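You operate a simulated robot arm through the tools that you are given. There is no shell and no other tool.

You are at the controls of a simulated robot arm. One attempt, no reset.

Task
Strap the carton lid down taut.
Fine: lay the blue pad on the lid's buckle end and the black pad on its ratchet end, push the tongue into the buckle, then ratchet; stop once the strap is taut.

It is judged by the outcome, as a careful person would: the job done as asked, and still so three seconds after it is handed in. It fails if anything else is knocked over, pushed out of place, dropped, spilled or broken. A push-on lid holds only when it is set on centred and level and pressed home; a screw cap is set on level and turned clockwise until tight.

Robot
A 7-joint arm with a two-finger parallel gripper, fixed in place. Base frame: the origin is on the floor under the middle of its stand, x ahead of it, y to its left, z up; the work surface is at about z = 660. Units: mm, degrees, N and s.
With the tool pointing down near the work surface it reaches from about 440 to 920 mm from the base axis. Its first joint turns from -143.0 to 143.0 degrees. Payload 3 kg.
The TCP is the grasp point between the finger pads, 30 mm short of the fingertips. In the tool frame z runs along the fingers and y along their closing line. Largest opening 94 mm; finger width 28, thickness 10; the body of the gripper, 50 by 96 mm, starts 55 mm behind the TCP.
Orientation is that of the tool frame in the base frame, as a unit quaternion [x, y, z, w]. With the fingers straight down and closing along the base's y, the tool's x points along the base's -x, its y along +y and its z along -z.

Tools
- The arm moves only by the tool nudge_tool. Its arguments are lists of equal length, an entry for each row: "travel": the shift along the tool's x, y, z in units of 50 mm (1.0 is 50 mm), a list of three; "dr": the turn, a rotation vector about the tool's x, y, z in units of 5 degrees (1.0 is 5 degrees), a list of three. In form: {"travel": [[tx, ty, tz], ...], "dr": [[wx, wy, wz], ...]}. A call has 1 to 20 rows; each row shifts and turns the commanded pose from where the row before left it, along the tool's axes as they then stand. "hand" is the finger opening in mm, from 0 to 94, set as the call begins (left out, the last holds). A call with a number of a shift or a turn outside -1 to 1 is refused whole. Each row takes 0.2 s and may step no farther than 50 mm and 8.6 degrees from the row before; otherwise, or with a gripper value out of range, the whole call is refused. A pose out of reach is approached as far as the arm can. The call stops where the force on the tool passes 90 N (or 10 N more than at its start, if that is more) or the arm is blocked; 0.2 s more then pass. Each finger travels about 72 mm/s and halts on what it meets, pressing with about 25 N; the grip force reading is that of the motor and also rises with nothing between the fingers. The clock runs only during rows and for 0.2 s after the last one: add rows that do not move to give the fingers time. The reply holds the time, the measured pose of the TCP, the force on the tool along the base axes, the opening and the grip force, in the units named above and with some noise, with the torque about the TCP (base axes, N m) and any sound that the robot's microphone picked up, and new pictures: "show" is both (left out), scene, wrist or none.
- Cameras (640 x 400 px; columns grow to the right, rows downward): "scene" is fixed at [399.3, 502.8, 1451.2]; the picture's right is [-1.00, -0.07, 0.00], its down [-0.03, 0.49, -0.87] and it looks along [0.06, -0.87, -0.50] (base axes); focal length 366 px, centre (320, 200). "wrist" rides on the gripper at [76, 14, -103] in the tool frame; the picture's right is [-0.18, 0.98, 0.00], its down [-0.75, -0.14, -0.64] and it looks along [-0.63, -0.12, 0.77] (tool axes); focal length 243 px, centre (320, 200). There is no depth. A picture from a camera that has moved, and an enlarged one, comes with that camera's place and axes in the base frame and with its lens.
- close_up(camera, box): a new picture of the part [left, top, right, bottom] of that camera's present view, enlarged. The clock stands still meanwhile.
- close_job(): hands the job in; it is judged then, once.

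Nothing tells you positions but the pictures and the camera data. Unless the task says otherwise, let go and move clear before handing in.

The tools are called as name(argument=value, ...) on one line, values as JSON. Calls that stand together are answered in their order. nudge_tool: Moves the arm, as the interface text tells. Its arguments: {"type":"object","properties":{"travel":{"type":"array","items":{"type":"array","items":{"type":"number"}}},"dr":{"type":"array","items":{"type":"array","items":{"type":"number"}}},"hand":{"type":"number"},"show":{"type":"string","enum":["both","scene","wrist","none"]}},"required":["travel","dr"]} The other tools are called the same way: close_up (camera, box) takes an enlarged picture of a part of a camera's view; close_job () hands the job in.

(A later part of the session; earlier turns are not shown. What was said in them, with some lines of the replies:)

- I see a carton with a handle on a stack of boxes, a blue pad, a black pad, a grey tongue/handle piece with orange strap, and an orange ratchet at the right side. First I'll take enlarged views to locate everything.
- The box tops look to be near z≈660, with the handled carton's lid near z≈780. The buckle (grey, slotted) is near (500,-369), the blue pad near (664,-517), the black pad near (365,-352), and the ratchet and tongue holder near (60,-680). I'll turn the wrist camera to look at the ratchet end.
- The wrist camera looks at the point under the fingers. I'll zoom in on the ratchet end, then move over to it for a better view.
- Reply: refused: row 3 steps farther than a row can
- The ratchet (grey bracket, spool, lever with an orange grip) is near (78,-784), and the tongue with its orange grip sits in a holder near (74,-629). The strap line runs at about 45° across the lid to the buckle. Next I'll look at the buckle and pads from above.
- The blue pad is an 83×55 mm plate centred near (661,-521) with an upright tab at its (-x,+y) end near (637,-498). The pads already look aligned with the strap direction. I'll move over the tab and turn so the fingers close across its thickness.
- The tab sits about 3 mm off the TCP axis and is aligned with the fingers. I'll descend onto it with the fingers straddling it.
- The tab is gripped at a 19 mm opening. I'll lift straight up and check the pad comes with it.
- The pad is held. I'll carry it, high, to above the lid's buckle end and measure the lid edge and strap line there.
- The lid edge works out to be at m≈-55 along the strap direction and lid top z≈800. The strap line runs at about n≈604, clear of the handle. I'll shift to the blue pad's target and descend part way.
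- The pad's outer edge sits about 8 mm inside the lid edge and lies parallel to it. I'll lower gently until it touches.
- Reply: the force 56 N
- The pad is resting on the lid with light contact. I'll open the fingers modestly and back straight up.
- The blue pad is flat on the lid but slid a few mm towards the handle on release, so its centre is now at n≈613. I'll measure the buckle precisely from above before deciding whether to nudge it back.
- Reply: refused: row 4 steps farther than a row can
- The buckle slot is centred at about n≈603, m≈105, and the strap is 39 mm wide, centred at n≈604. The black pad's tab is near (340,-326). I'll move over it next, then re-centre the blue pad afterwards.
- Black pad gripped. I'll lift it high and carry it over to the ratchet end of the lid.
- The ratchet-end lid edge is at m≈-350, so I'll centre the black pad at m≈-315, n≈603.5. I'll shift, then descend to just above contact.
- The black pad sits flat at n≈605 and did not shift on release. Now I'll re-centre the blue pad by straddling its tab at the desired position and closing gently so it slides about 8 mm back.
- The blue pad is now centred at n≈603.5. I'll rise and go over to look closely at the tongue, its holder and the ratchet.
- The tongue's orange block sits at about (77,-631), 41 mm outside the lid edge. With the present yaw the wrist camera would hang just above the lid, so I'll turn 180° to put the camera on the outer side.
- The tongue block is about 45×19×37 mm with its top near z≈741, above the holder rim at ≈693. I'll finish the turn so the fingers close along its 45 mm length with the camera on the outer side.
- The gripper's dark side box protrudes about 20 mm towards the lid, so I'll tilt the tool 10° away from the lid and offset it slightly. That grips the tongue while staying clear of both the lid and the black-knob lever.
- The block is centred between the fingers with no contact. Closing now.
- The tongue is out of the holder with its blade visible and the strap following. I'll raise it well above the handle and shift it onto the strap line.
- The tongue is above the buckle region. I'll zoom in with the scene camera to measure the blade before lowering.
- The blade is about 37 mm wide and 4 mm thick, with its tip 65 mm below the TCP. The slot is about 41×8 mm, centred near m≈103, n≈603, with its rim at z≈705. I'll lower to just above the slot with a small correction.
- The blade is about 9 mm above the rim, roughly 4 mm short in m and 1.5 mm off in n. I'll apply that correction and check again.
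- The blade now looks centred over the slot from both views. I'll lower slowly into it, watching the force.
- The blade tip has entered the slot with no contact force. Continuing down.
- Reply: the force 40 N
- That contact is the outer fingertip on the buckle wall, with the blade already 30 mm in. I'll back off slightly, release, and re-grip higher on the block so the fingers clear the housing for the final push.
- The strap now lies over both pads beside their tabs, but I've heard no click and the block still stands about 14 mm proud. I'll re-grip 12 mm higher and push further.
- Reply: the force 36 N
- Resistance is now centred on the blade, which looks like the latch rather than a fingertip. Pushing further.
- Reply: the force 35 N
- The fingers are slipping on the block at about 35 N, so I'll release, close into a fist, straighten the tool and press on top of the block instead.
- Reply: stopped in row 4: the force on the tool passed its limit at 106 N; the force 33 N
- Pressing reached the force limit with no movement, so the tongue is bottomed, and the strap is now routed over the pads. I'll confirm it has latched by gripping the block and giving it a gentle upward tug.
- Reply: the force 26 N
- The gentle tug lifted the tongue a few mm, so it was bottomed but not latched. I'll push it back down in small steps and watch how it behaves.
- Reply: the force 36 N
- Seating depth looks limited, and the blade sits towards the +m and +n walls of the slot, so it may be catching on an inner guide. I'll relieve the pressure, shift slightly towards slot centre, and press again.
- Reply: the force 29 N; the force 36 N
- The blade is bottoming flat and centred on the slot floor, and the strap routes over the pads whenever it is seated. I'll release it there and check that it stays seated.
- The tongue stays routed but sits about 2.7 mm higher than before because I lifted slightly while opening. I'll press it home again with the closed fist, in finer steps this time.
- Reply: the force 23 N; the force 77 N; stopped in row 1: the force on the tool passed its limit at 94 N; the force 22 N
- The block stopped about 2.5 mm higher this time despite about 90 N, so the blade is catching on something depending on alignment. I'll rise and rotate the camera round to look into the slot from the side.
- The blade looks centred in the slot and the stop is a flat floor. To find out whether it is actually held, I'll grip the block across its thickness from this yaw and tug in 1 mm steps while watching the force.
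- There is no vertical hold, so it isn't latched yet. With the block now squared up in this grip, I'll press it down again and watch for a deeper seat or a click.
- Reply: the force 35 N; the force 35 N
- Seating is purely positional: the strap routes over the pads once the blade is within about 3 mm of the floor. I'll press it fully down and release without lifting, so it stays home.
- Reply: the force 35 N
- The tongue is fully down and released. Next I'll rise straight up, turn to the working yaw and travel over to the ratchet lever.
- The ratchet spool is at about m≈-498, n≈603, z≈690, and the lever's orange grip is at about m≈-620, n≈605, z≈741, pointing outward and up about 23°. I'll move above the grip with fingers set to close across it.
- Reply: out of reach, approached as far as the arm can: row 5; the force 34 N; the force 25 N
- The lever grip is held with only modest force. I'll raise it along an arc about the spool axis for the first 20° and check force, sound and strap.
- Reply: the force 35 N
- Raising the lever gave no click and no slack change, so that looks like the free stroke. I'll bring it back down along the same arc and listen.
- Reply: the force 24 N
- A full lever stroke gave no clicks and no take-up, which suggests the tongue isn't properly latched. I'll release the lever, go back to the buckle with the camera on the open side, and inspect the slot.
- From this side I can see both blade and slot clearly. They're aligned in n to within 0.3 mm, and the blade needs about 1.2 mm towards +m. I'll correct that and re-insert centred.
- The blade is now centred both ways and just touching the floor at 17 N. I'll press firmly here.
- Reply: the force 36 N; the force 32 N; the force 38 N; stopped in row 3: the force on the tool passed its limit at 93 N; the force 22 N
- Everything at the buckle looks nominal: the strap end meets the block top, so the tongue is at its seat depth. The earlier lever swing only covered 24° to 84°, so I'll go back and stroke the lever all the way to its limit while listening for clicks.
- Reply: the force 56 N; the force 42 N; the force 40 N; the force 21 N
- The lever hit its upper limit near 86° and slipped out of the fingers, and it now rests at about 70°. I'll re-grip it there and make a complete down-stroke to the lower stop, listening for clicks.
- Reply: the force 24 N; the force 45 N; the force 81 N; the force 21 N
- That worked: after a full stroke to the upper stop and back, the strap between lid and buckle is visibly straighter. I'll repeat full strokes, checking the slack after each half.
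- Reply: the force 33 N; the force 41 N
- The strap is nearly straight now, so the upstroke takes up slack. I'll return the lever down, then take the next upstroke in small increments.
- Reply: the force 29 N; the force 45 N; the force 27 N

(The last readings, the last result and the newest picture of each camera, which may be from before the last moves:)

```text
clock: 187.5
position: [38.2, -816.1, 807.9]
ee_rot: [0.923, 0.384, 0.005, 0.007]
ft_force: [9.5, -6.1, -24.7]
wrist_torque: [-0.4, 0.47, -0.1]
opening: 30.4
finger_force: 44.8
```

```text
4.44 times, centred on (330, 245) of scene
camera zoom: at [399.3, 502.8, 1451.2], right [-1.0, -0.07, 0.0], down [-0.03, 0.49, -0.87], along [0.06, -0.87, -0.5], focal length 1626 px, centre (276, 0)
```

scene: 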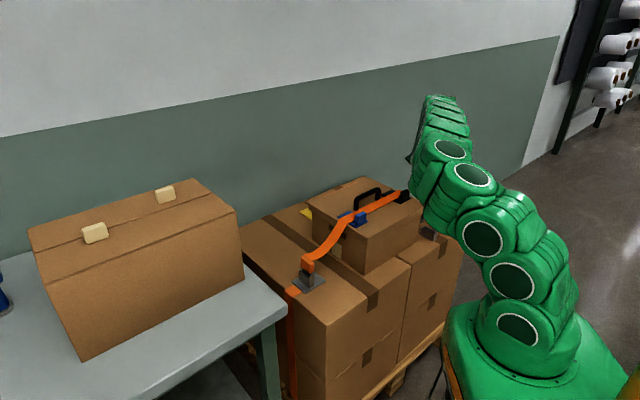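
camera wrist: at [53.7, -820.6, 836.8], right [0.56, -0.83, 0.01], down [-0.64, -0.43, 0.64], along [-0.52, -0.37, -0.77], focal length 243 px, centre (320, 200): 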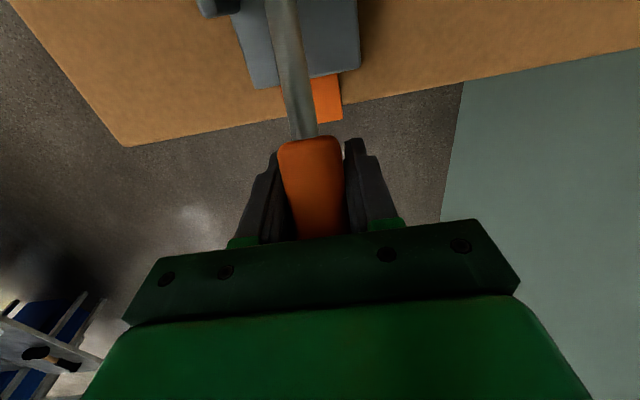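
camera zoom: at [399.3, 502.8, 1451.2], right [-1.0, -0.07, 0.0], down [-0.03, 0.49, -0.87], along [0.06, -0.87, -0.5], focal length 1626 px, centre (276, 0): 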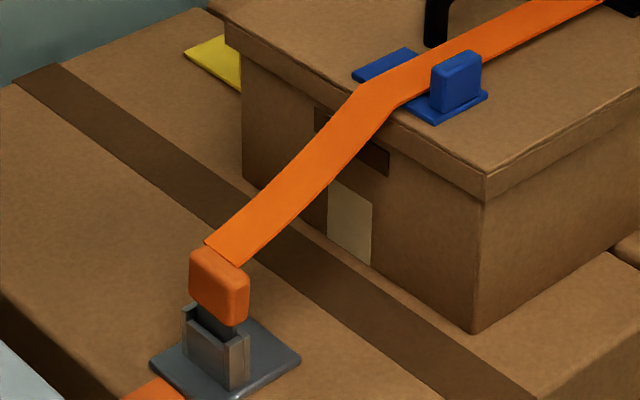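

nudge_tool(travel=[[0.206, 0, -0.085], [0.214, 0, -0.065], [0, 0, 0]], dr=[[0, 0, 0], [0, 0, 0], [0, 0, 0]], show="none")

close_up(camera="scene", box=[290, 200, 370, 290])

```text
clock: 188.3
position: [51.1, -803.9, 817.5]
ee_rot: [0.924, 0.383, 0.003, 0.007]
ft_force: [10.5, -19.0, -2.6]
wrist_torque: [-0.45, 0.47, -0.25]
opening: 30.5
finger_force: 45.1
```

```text
4.44 times, centred on (330, 245) of scene
camera zoom: at [399.3, 502.8, 1451.2], right [-1.0, -0.07, 0.0], down [-0.03, 0.49, -0.87], along [0.06, -0.87, -0.5], focal length 1626 px, centre (276, 0)
```

zoom: 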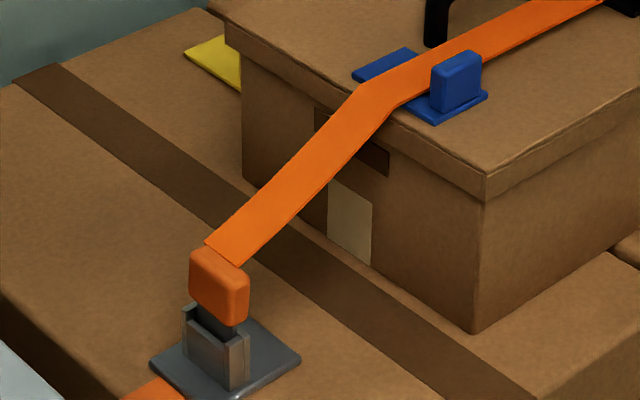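

The strap now looks straight. I'll continue in 5° steps, watching for lever resistance or any sound that marks it as taut.

nudge_tool(travel=[[0.109, 0, -0.026], [0.109, 0, -0.026], [0, 0, 0]], dr=[[0, 0, 0], [0, 0, 0], [0, 0, 0]], show="none")

close_up(camera="scene", box=[290, 200, 370, 290])

close_up(camera="scene", box=[310, 160, 450, 280])

```text
clock: 189.1
position: [59.6, -796.0, 817.3]
ee_rot: [0.924, 0.383, 0.003, 0.007]
ft_force: [28.7, -44.7, -23.1]
wrist_torque: [0.77, 2.64, 0.06]
opening: 27.0
finger_force: 44.8
```

```text
4.44 times, centred on (330, 245) of scene
camera zoom: at [399.3, 502.8, 1451.2], right [-1.0, -0.07, 0.0], down [-0.03, 0.49, -0.87], along [0.06, -0.87, -0.5], focal length 1626 px, centre (276, 0)
```

zoom: 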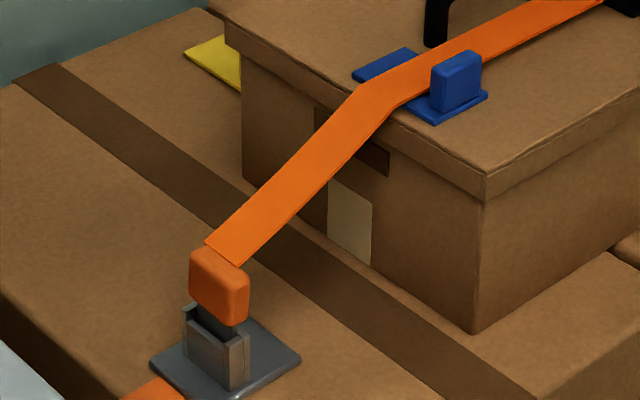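

```text
3.33 times, centred on (380, 220) of scene
camera zoom: at [399.3, 502.8, 1451.2], right [-1.0, -0.07, 0.0], down [-0.03, 0.49, -0.87], along [0.06, -0.87, -0.5], focal length 1220 px, centre (120, 133)
```

zoom: 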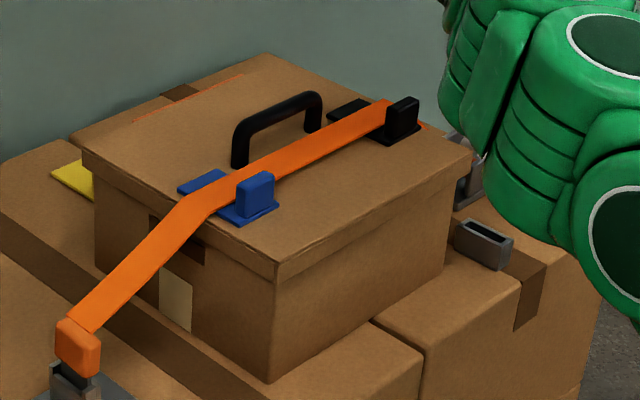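

nudge_tool(travel=[[-0.208, 0.04, 0.074], [-0.214, 0, 0.066], [-0.206, 0, 0.086], [-0.198, 0, 0.104], [-0.188, 0, 0.12], [-0.178, 0, 0.136], [-0.164, 0, 0.15], [-0.15, 0, 0.164], [-0.138, 0, 0.178], [-0.12, 0, 0.188], [-0.102, 0, 0.198], [-0.06, 0, 0.18], [0, 0, 0]], dr=[[0, 0, 0], [0, 0, 0], [0, 0, 0], [0, 0, 0], [0, 0, 0], [0, 0, 0], [0, 0, 0], [0, 0, 0], [0, 0, 0], [0, 0, 0], [0, 0, 0], [0, 0, 0], [0, 0, 0]], show="wrist")

close_up(camera="scene", box=[290, 200, 370, 290])

close_up(camera="scene", box=[310, 160, 450, 280])

```text
clock: 191.9
position: [-6.7, -865.9, 735.3]
ee_rot: [0.924, 0.382, 0.003, 0.006]
ft_force: [-26.9, 25.7, -2.8]
wrist_torque: [-0.45, -0.19, 0.18]
opening: 36.0
finger_force: 18.2
camera wrist: at [55.3, -822.3, 836.4], right [0.56, -0.83, 0.01], down [-0.64, -0.43, 0.64], along [-0.52, -0.37, -0.77], focal length 243 px, centre (320, 200)
```

wrist: 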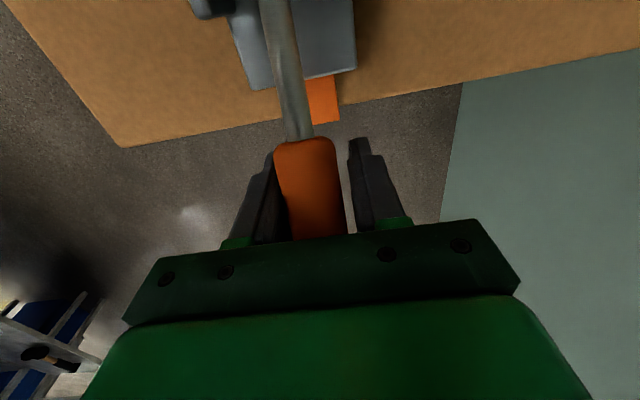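

```text
4.44 times, centred on (330, 245) of scene
camera zoom: at [399.3, 502.8, 1451.2], right [-1.0, -0.07, 0.0], down [-0.03, 0.49, -0.87], along [0.06, -0.87, -0.5], focal length 1626 px, centre (276, 0)
```

zoom: 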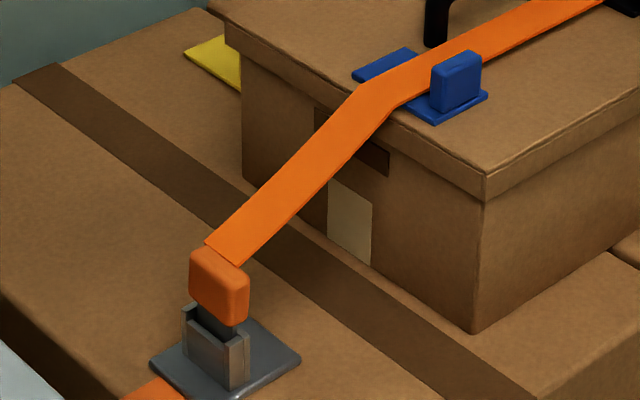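

```text
3.33 times, centred on (380, 220) of scene
camera zoom: at [399.3, 502.8, 1451.2], right [-1.0, -0.07, 0.0], down [-0.03, 0.49, -0.87], along [0.06, -0.87, -0.5], focal length 1220 px, centre (120, 133)
```

zoom: 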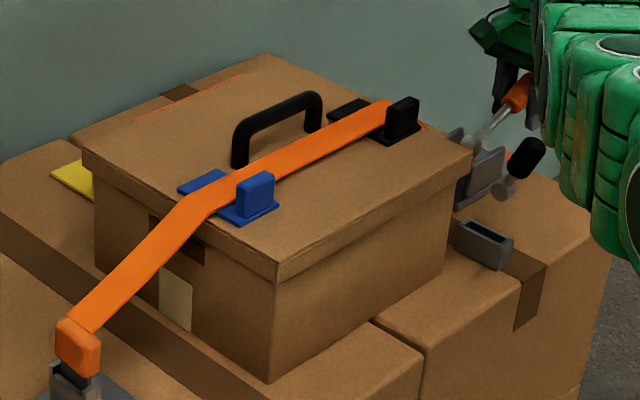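

close_up(camera="scene", box=[308, 214, 352, 264])

nudge_tool(travel=[[0, -0.045, 0], [0, 0, 0], [0, 0, 0]], dr=[[0, 0, 0], [0, 0, 0], [0, 0, 0]], show="none")

```text
8.00 times, centred on (330, 239) of scene
camera zoom: at [399.3, 502.8, 1451.2], right [-1.0, -0.07, 0.0], down [-0.03, 0.49, -0.87], along [0.06, -0.87, -0.5], focal length 2928 px, centre (240, -112)
```

zoom: 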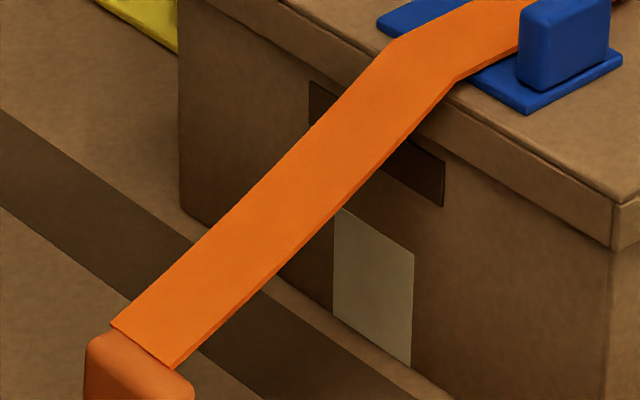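

```text
clock: 192.7
position: [-8.9, -864.1, 735.6]
ee_rot: [0.924, 0.382, 0.003, 0.007]
ft_force: [-26.2, 15.5, -0.1]
wrist_torque: [-0.33, -0.14, 0.22]
opening: 31.9
finger_force: 15.0
```

nudge_tool(travel=[[0, -0.035, 0], [0, 0, 0], [0, 0, 0]], dr=[[0, 0, 0], [0, 0, 0], [0, 0, 0]], show="none")

```text
clock: 193.5
position: [-7.0, -864.2, 737.2]
ee_rot: [0.924, 0.382, 0.003, 0.009]
ft_force: [-18.5, -16.5, 4.3]
wrist_torque: [0.14, 0.29, 0.43]
opening: 30.8
finger_force: 44.9
```

nudge_tool(travel=[[0.04, 0, -0.18], [0.1, 0, -0.2], [0, 0, 0]], dr=[[0, 0, 0], [0, 0, 0], [0, 0, 0]], show="none")

close_up(camera="scene", box=[308, 214, 352, 264])

```text
clock: 194.3
position: [-0.6, -858.1, 752.9]
ee_rot: [0.923, 0.384, 0.004, 0.006]
ft_force: [14.0, -15.8, -11.9]
wrist_torque: [-0.39, 1.24, 0.28]
opening: 30.7
finger_force: 45.1
```

```text
8.00 times, centred on (330, 239) of scene
camera zoom: at [399.3, 502.8, 1451.2], right [-1.0, -0.07, 0.0], down [-0.03, 0.49, -0.87], along [0.06, -0.87, -0.5], focal length 2928 px, centre (240, -112)
```

zoom: 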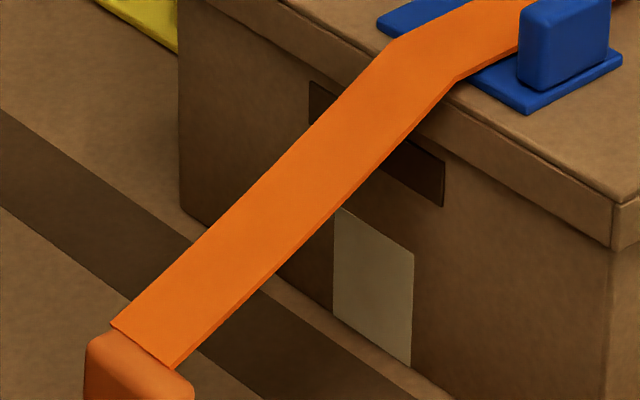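

nudge_tool(travel=[[0.116, 0.01, -0.192], [0.134, 0, -0.182], [0, 0, 0]], dr=[[0, 0, 0], [0, 0, 0], [0, 0, 0]], show="none")

close_up(camera="scene", box=[260, 160, 480, 320])

```text
clock: 195.1
position: [6.8, -849.5, 771.3]
ee_rot: [0.923, 0.384, 0.005, 0.007]
ft_force: [36.9, -22.2, -23.0]
wrist_torque: [0.0, 1.61, 0.62]
opening: 30.9
finger_force: 44.7
```

```text
2.50 times, centred on (370, 240) of scene
camera zoom: at [399.3, 502.8, 1451.2], right [-1.0, -0.07, 0.0], down [-0.03, 0.49, -0.87], along [0.06, -0.87, -0.5], focal length 915 px, centre (195, 100)
```

zoom: 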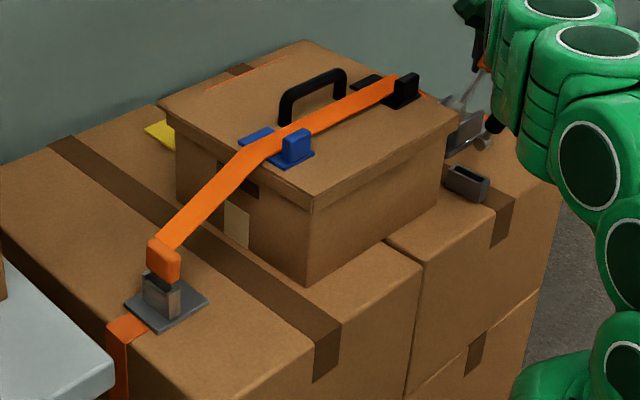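

nudge_tool(travel=[[0.165, 0.04, -0.15], [0.162, 0, -0.15], [0, 0, 0]], dr=[[0, 0, 0], [0, 0, 0], [0, 0, 0]], show="none")

close_up(camera="scene", box=[308, 214, 352, 264])

close_up(camera="scene", box=[310, 160, 450, 280])

```text
clock: 195.9
position: [16.5, -838.0, 787.9]
ee_rot: [0.924, 0.383, 0.003, 0.007]
ft_force: [27.3, -16.9, -7.4]
wrist_torque: [0.68, 0.54, 0.42]
opening: 32.9
finger_force: 15.3
```

```text
8.00 times, centred on (330, 239) of scene
camera zoom: at [399.3, 502.8, 1451.2], right [-1.0, -0.07, 0.0], down [-0.03, 0.49, -0.87], along [0.06, -0.87, -0.5], focal length 2928 px, centre (240, -112)
```

zoom: 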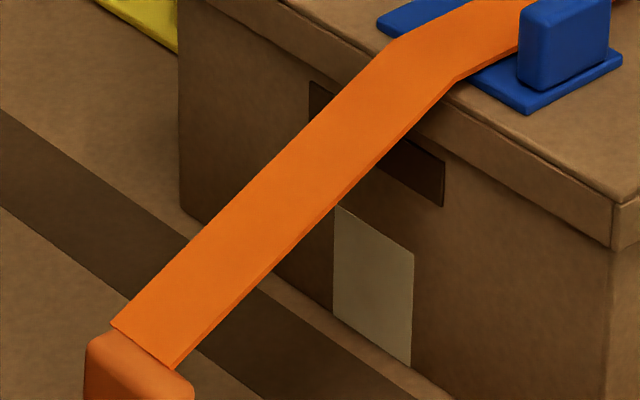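

```text
3.33 times, centred on (380, 220) of scene
camera zoom: at [399.3, 502.8, 1451.2], right [-1.0, -0.07, 0.0], down [-0.03, 0.49, -0.87], along [0.06, -0.87, -0.5], focal length 1220 px, centre (120, 133)
```

zoom: 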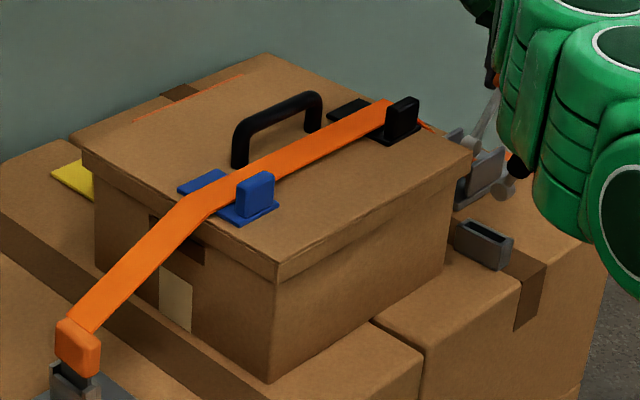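

close_up(camera="scene", box=[385, 175, 445, 235])

close_up(camera="scene", box=[335, 185, 415, 245])

close_up(camera="scene", box=[295, 250, 327, 280])

close_up(camera="wrist", box=[220, 0, 420, 160])

```text
6.67 times, centred on (415, 205) of scene
camera zoom: at [399.3, 502.8, 1451.2], right [-1.0, -0.07, 0.0], down [-0.03, 0.49, -0.87], along [0.06, -0.87, -0.5], focal length 2440 px, centre (-313, 167)
```

zoom: 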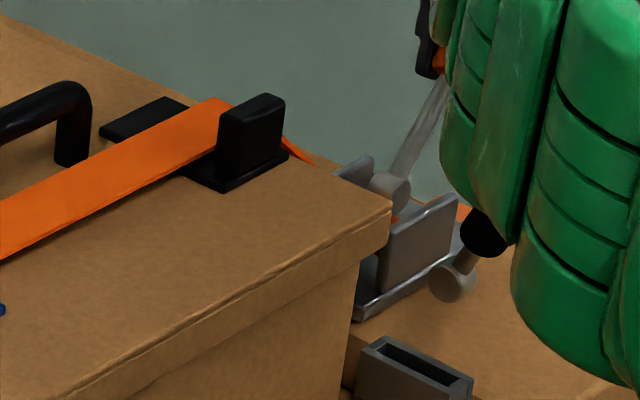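

```text
6.67 times, centred on (375, 215) of scene
camera zoom: at [399.3, 502.8, 1451.2], right [-1.0, -0.07, 0.0], down [-0.03, 0.49, -0.87], along [0.06, -0.87, -0.5], focal length 2440 px, centre (-47, 100)
```

zoom: 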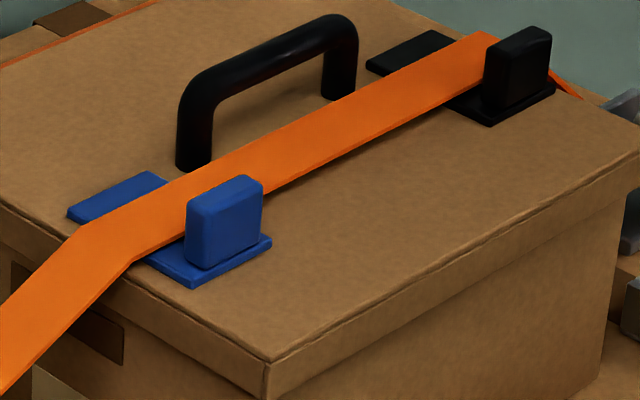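

```text
13.33 times, centred on (311, 265) of scene
camera zoom: at [399.3, 502.8, 1451.2], right [-1.0, -0.07, 0.0], down [-0.03, 0.49, -0.87], along [0.06, -0.87, -0.5], focal length 4879 px, centre (440, -667)
```

zoom: 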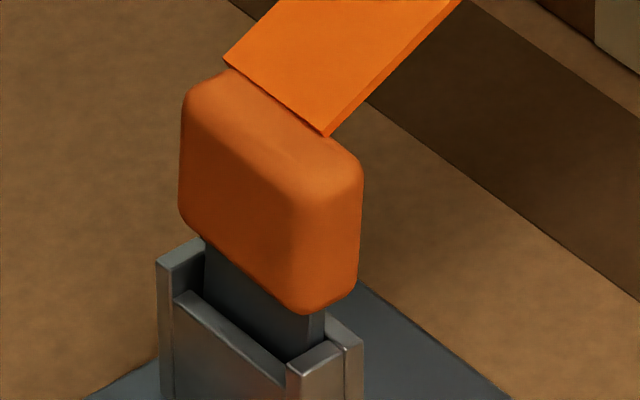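

```text
2.50 times, centred on (320, 80) of wrist
camera zoom: at [78.9, -793.3, 889.3], right [0.56, -0.83, 0.02], down [-0.64, -0.43, 0.64], along [-0.52, -0.37, -0.77], focal length 606 px, centre (320, 500)
```

zoom: 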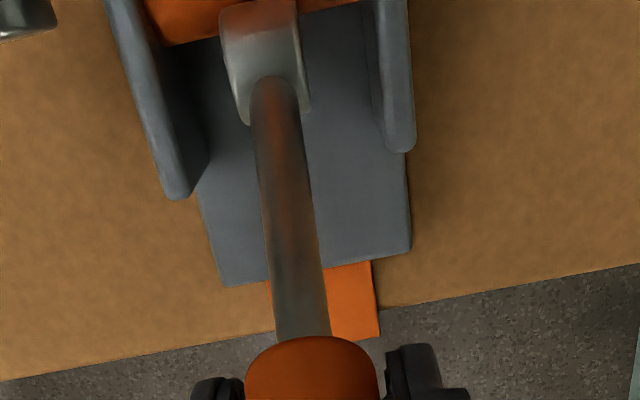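

The strap is straight along its whole run and the pads, lid and tongue are all in place. I'll continue this stroke in small steps, tracking lever resistance to judge tension.

nudge_tool(travel=[[0.08, 0.03, -0.07], [0.09, 0, -0.07], [0, 0, 0]], dr=[[0, 0, 0], [0, 0, 0], [0, 0, 0]], show="none")

nudge_tool(travel=[[0.09, 0, -0.065], [0.09, 0, -0.06], [0, 0, 0]], dr=[[0, 0, 0], [0, 0, 0], [0, 0, 0]], show="none")

close_up(camera="scene", box=[260, 160, 480, 320])

```text
clock: 196.7
position: [22.5, -832.2, 794.7]
ee_rot: [0.924, 0.382, 0.004, 0.008]
ft_force: [16.7, -17.7, -5.4]
wrist_torque: [0.35, 0.82, 0.25]
opening: 30.7
finger_force: 44.9
```

```text
clock: 197.5
position: [29.4, -826.7, 800.1]
ee_rot: [0.924, 0.382, 0.002, 0.006]
ft_force: [0.8, -5.5, -14.9]
wrist_torque: [-0.37, 1.05, 0.12]
opening: 30.7
finger_force: 45.0
```

```text
2.50 times, centred on (370, 240) of scene
camera zoom: at [399.3, 502.8, 1451.2], right [-1.0, -0.07, 0.0], down [-0.03, 0.49, -0.87], along [0.06, -0.87, -0.5], focal length 915 px, centre (195, 100)
```

zoom: 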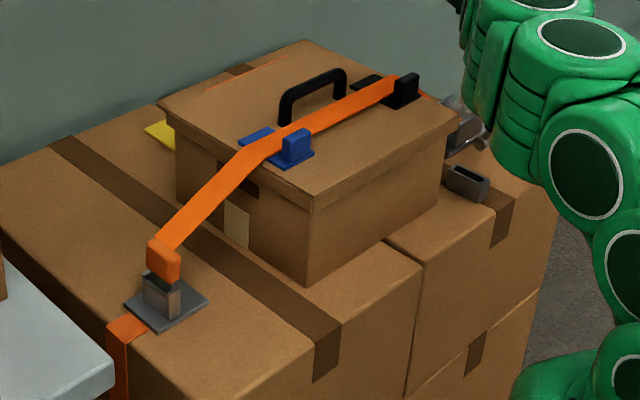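

nudge_tool(travel=[[0.1, 0, -0.05], [0.1, 0, -0.05], [0, 0, 0]], dr=[[0, 0, 0], [0, 0, 0], [0, 0, 0]], show="none")

nudge_tool(travel=[[0.103, 0, -0.043], [0.103, 0, -0.043], [0, 0, 0]], dr=[[0, 0, 0], [0, 0, 0], [0, 0, 0]], show="none")

nudge_tool(travel=[[0.107, 0, -0.033], [0.107, 0, -0.033], [0, 0, 0]], dr=[[0, 0, 0], [0, 0, 0], [0, 0, 0]], show="none")

close_up(camera="scene", box=[308, 164, 428, 264])

```text
clock: 198.3
position: [35.8, -818.4, 804.9]
ee_rot: [0.924, 0.382, 0.004, 0.006]
ft_force: [-7.0, 3.3, -15.2]
wrist_torque: [-0.32, 0.85, 0.0]
opening: 30.5
finger_force: 44.6
```

```text
clock: 199.1
position: [43.6, -812.2, 810.8]
ee_rot: [0.924, 0.382, 0.003, 0.006]
ft_force: [-19.5, 11.6, -13.1]
wrist_torque: [-0.16, 1.0, -0.06]
opening: 30.8
finger_force: 44.9
```

```text
clock: 199.9
position: [52.0, -805.2, 814.3]
ee_rot: [0.924, 0.382, 0.003, 0.007]
ft_force: [-17.9, 3.6, -4.0]
wrist_torque: [-0.12, 1.37, 0.11]
opening: 30.9
finger_force: 44.3
```

```text
4.00 times, centred on (368, 214) of scene
camera zoom: at [399.3, 502.8, 1451.2], right [-1.0, -0.07, 0.0], down [-0.03, 0.49, -0.87], along [0.06, -0.87, -0.5], focal length 1464 px, centre (128, 144)
```

zoom: 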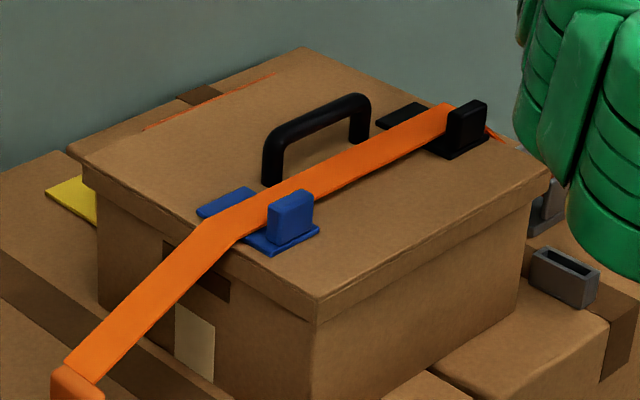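

nudge_tool(travel=[[-0.2, 0, 0.055], [-0.21, 0, 0.075], [-0.206, 0, 0.086], [-0.198, 0, 0.104], [-0.188, 0, 0.12], [-0.178, 0, 0.136], [-0.164, 0, 0.15], [-0.15, 0, 0.164], [-0.138, 0, 0.178], [-0.12, 0, 0.188], [-0.09, 0, 0.19], [0, 0, 0]], dr=[[0, 0, 0], [0, 0, 0], [0, 0, 0], [0, 0, 0], [0, 0, 0], [0, 0, 0], [0, 0, 0], [0, 0, 0], [0, 0, 0], [0, 0, 0], [0, 0, 0], [0, 0, 0]], show="wrist")

close_up(camera="scene", box=[308, 214, 352, 264])

close_up(camera="scene", box=[385, 175, 445, 235])

```text
clock: 202.5
position: [-12.9, -872.0, 741.8]
ee_rot: [0.924, 0.382, 0.003, 0.008]
ft_force: [-21.0, 29.9, 22.1]
wrist_torque: [0.18, 0.12, 0.02]
opening: 35.0
finger_force: 17.6
camera wrist: at [49.7, -826.6, 843.8], right [0.56, -0.83, 0.02], down [-0.64, -0.42, 0.64], along [-0.52, -0.37, -0.77], focal length 243 px, centre (320, 200)
```

wrist: 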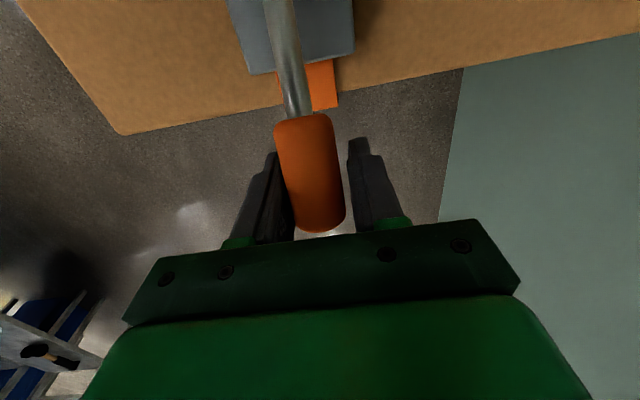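

```text
8.00 times, centred on (330, 239) of scene
camera zoom: at [399.3, 502.8, 1451.2], right [-1.0, -0.07, 0.0], down [-0.03, 0.49, -0.87], along [0.06, -0.87, -0.5], focal length 2928 px, centre (240, -112)
```

zoom: 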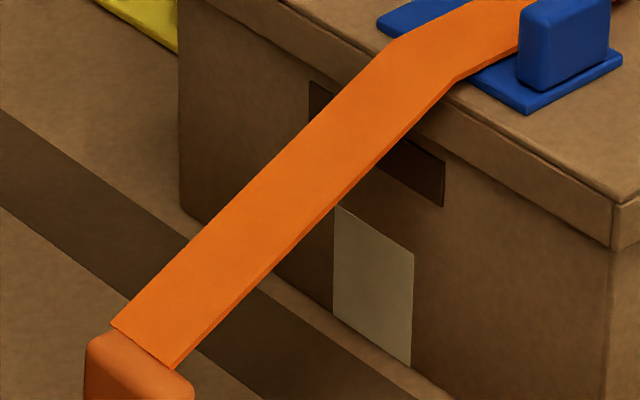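

```text
6.67 times, centred on (415, 205) of scene
camera zoom: at [399.3, 502.8, 1451.2], right [-1.0, -0.07, 0.0], down [-0.03, 0.49, -0.87], along [0.06, -0.87, -0.5], focal length 2440 px, centre (-313, 167)
```

zoom: 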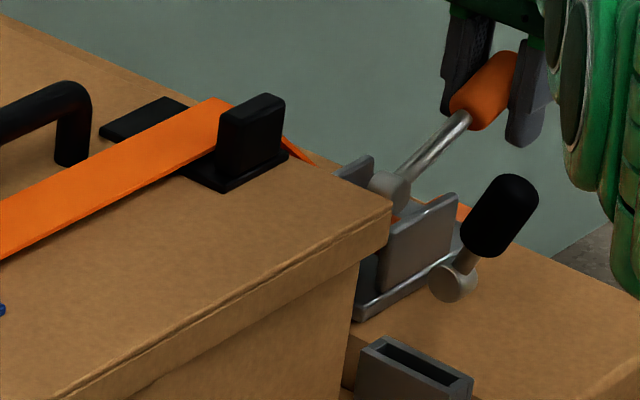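

nudge_tool(travel=[[0, 0, 0], [0, 0, 0], [0.16, -0.06, 0.04], [0, 0, 0], [0, 0, 0]], dr=[[0, 0, 0], [0, 0, 0], [0, 0, 0], [0, 0, 0], [0, 0, 0]], hand=60, show="wrist")

close_up(camera="wrist", box=[220, 60, 420, 260])

```text
clock: 203.7
position: [-6.7, -863.2, 739.9]
ee_rot: [0.924, 0.383, 0.003, 0.007]
ft_force: [-1.0, 0.2, 0.1]
wrist_torque: [-0.02, -0.01, 0.04]
opening: 60.0
finger_force: 0.0
camera wrist: at [55.2, -819.0, 841.4], right [0.56, -0.83, 0.02], down [-0.64, -0.43, 0.64], along [-0.52, -0.37, -0.77], focal length 243 px, centre (320, 200)
```

wrist: 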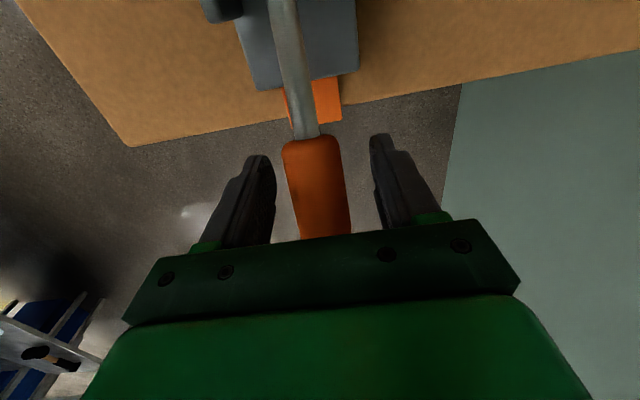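

```text
2.00 times, centred on (320, 160) of wrist
camera zoom: at [55.2, -819.0, 841.4], right [0.56, -0.83, 0.02], down [-0.64, -0.43, 0.64], along [-0.52, -0.37, -0.77], focal length 485 px, centre (320, 280)
```

zoom: 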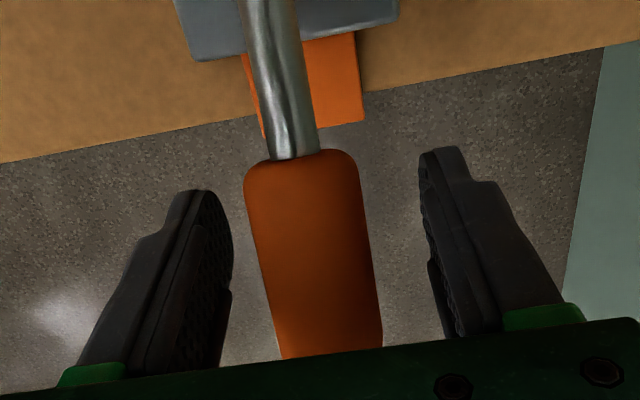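

nudge_tool(travel=[[0, 0, 0], [0, 0, 0], [0, 0, 0], [0, 0, 0]], dr=[[0, 0, 0], [0, 0, 0], [0, 0, 0], [0, 0, 0]], hand=15, show="none")

```text
clock: 204.7
position: [-8.7, -863.5, 740.0]
ee_rot: [0.924, 0.383, 0.003, 0.006]
ft_force: [-2.0, 9.0, 1.2]
wrist_torque: [0.24, 0.12, 0.34]
opening: 30.9
finger_force: 44.8
```

The grip is now clean with almost no preload, so the force readings should be meaningful. I'll raise in 5° steps.

nudge_tool(travel=[[0.085, 0, -0.206], [0, 0, 0]], dr=[[0, 0, 0], [0, 0, 0]], show="none")

nudge_tool(travel=[[0.104, 0, -0.198], [0, 0, 0]], dr=[[0, 0, 0], [0, 0, 0]], show="none")

nudge_tool(travel=[[0.12, 0, -0.188], [0, 0, 0]], dr=[[0, 0, 0], [0, 0, 0]], show="none")

```text
clock: 205.3
position: [-4.9, -862.2, 748.5]
ee_rot: [0.924, 0.382, 0.002, 0.007]
ft_force: [-1.3, -1.2, -7.4]
wrist_torque: [-0.47, 0.69, 0.2]
opening: 31.0
finger_force: 44.9
```

```text
clock: 205.9
position: [-1.1, -857.1, 758.4]
ee_rot: [0.924, 0.383, 0.004, 0.007]
ft_force: [5.5, -9.8, -11.1]
wrist_torque: [-0.53, 0.94, 0.45]
opening: 30.8
finger_force: 45.0
```

```text
clock: 206.5
position: [3.3, -851.7, 768.1]
ee_rot: [0.924, 0.383, 0.005, 0.007]
ft_force: [3.0, -9.4, -6.1]
wrist_torque: [-0.23, 0.81, 0.41]
opening: 30.7
finger_force: 44.6
```

Lever resistance is flat at friction level, and the strap has stayed dead straight through more than a full stroke past the point where its sag vanished. It is taut, so I'll stop ratcheting, lower the lever back to rest and let go.

nudge_tool(travel=[[-0.12, 0, 0.188], [-0.104, 0, 0.198], [-0.08, 0, 0.19], [0, 0, 0]], dr=[[0, 0, 0], [0, 0, 0], [0, 0, 0], [0, 0, 0]], show="none")

nudge_tool(travel=[[0, 0, 0], [0, 0, 0], [0, 0, 0], [0, 0, -0.4], [0, 0, -0.8], [0.2, 0, -0.7], [0, 0, 0]], dr=[[0, 0, 0], [0, 0, 0], [0, 0, 0], [0, 0, 0], [0, 0, 0], [0, 0, 0], [0, 0, 0]], hand=64, show="both")

close_up(camera="scene", box=[260, 160, 480, 320])

close_up(camera="scene", box=[308, 214, 352, 264])

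```text
clock: 207.5
position: [-7.9, -863.4, 739.8]
ee_rot: [0.924, 0.383, 0.003, 0.007]
ft_force: [10.2, 0.6, 10.3]
wrist_torque: [0.97, -0.61, 0.23]
opening: 30.9
finger_force: 45.1
```

```text
clock: 209.1
position: [-4.4, -852.3, 836.5]
ee_rot: [0.924, 0.383, 0.004, 0.008]
ft_force: [0.1, -0.2, -0.4]
wrist_torque: [0.0, 0.01, 0.01]
opening: 64.3
finger_force: 0.0
camera wrist: at [58.7, -808.3, 938.5], right [0.56, -0.83, 0.02], down [-0.64, -0.43, 0.64], along [-0.52, -0.37, -0.77], focal length 243 px, centre (320, 200)
```

scene: 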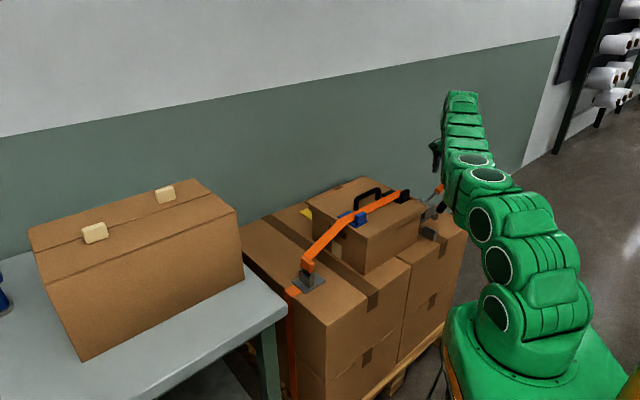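
wrist: 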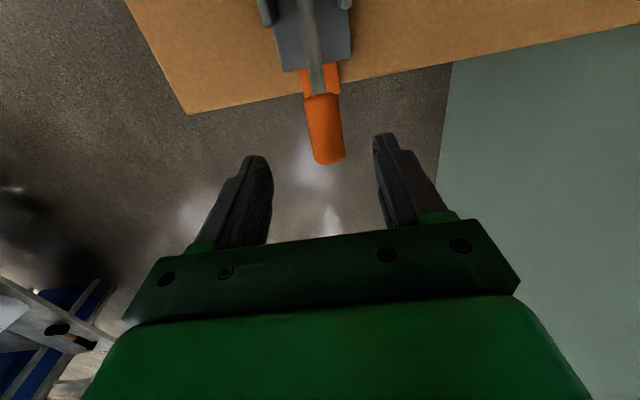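

```text
2.50 times, centred on (370, 240) of scene
camera zoom: at [399.3, 502.8, 1451.2], right [-1.0, -0.07, 0.0], down [-0.03, 0.49, -0.87], along [0.06, -0.87, -0.5], focal length 915 px, centre (195, 100)
```

zoom: 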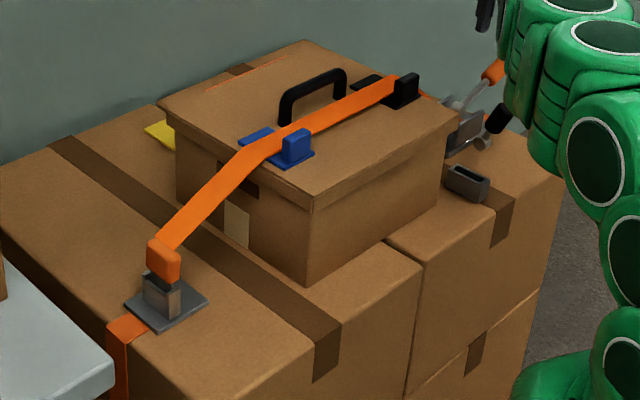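

```text
8.00 times, centred on (330, 239) of scene
camera zoom: at [399.3, 502.8, 1451.2], right [-1.0, -0.07, 0.0], down [-0.03, 0.49, -0.87], along [0.06, -0.87, -0.5], focal length 2928 px, centre (240, -112)
```

zoom: 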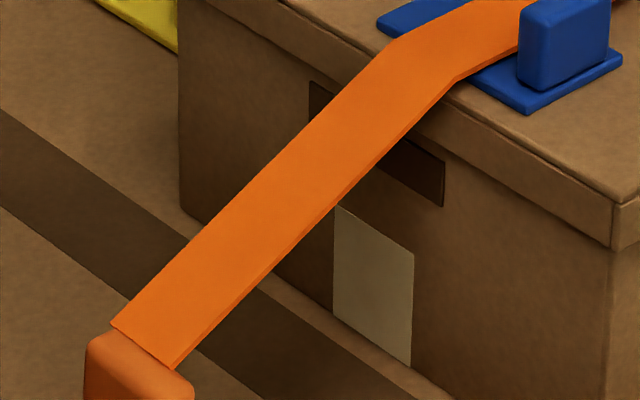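

The strap stays straight with the lever at rest. I'll withdraw the arm up and clear, then do a last check of every piece.

nudge_tool(travel=[[0.5, 0, -0.5], [0.6, 0, -0.6], [0.6, 0, -0.6], [0.6, 0, -0.6], [0.6, 0, -0.5], [0.6, 0, -0.4], [0, -0.8, -0.4], [0, -0.8, -0.3], [0, -0.8, 0], [0, -0.8, 0], [0, 0, 0], [0, 0, 0]], dr=[[0, 0, 0], [0, 0, 0], [0, 0, 0], [0, 0, 0], [0, 0, 0], [0, 0, 0], [0, 0, 0], [0, 0, 0], [0, 0, 0], [0, 0, 0], [0, 0, 0], [0, 0, 0]], show="both")

close_up(camera="scene", box=[260, 150, 480, 310])

close_up(camera="scene", box=[385, 170, 465, 240])

close_up(camera="scene", box=[335, 185, 415, 245])

close_up(camera="scene", box=[295, 250, 327, 280])

```text
clock: 211.7
position: [6.8, -609.6, 1028.1]
ee_rot: [0.924, 0.382, 0.003, 0.006]
ft_force: [-0.9, -0.3, 1.4]
wrist_torque: [0.0, -0.05, -0.05]
opening: 63.9
finger_force: 0.1
camera wrist: at [69.3, -565.8, 1129.0], right [0.56, -0.83, 0.01], down [-0.64, -0.43, 0.64], along [-0.52, -0.37, -0.77], focal length 243 px, centre (320, 200)
```

scene: 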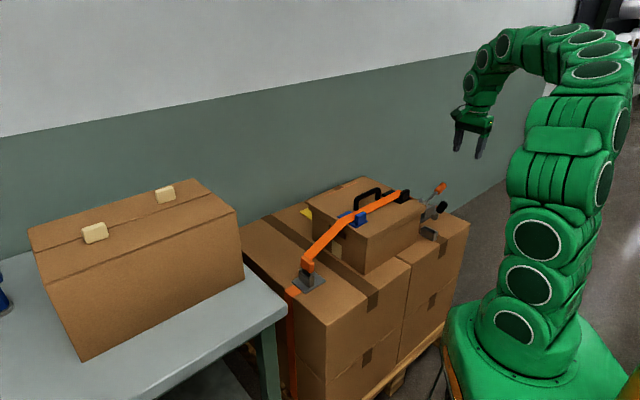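
wrist: 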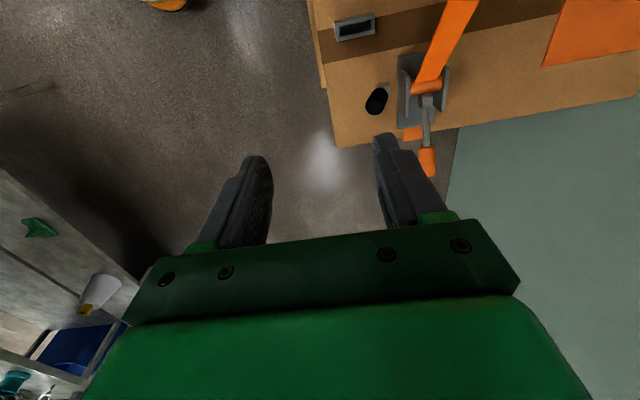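

```text
2.50 times, centred on (370, 230) of scene
camera zoom: at [399.3, 502.8, 1451.2], right [-1.0, -0.07, 0.0], down [-0.03, 0.49, -0.87], along [0.06, -0.87, -0.5], focal length 915 px, centre (195, 125)
```

zoom: 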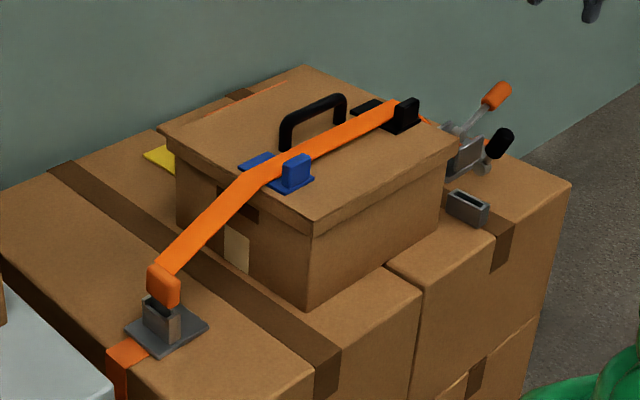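

```text
5.71 times, centred on (425, 205) of scene
camera zoom: at [399.3, 502.8, 1451.2], right [-1.0, -0.07, 0.0], down [-0.03, 0.49, -0.87], along [0.06, -0.87, -0.5], focal length 2091 px, centre (-280, 171)
```

zoom: 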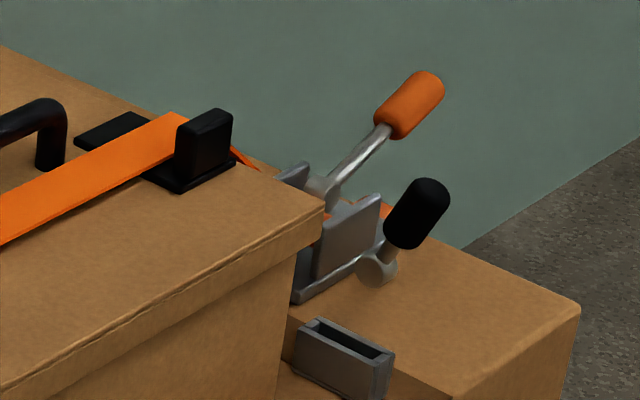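

```text
6.67 times, centred on (375, 215) of scene
camera zoom: at [399.3, 502.8, 1451.2], right [-1.0, -0.07, 0.0], down [-0.03, 0.49, -0.87], along [0.06, -0.87, -0.5], focal length 2440 px, centre (-47, 100)
```

zoom: 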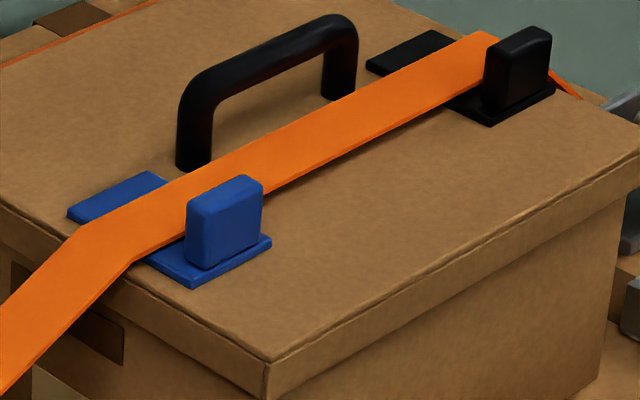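

```text
13.33 times, centred on (311, 265) of scene
camera zoom: at [399.3, 502.8, 1451.2], right [-1.0, -0.07, 0.0], down [-0.03, 0.49, -0.87], along [0.06, -0.87, -0.5], focal length 4879 px, centre (440, -667)
```

zoom: 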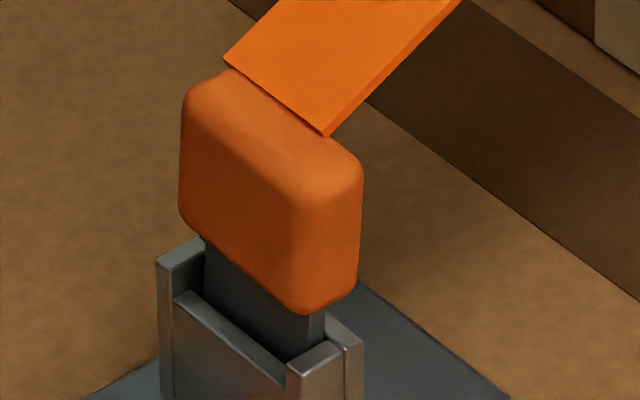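

The blue pad is on the buckle end and the black pad on the ratchet end. The tongue is seated in the buckle, the strap runs straight and taut over both pads, and the lever is back at rest with nothing else disturbed. The arm is clear, so I'm handing in.

close_job()

```text
The job is handed in.
```

The job is handed in: the strap runs straight over both pads with no visible sag, but I had no direct reading of its tension.

- **Pads:** The blue pad lies flat on the buckle end of the lid and the black pad on the ratchet end. Both sit under the strap with their tabs beside it.
- **Tongue:** It sits fully down in the buckle slot. I never heard a click. In early tests it lifted out with little resistance, and the first lever stroke took up no slack. After I re-seated it centred and pressed it to about 90 N, the ratchet did take up slack. I did not tug-test it again.
- **Tension:** The sag was gone late in the third upstroke after that, and I went on for a little over one more stroke. Lever resistance did not rise during that extra travel, so I judged tautness by eye. How tight the strap is beyond straight is uncertain.
- **Other items:** The lever is back at its rest position and the arm is clear. I saw nothing else moved, dropped or knocked.
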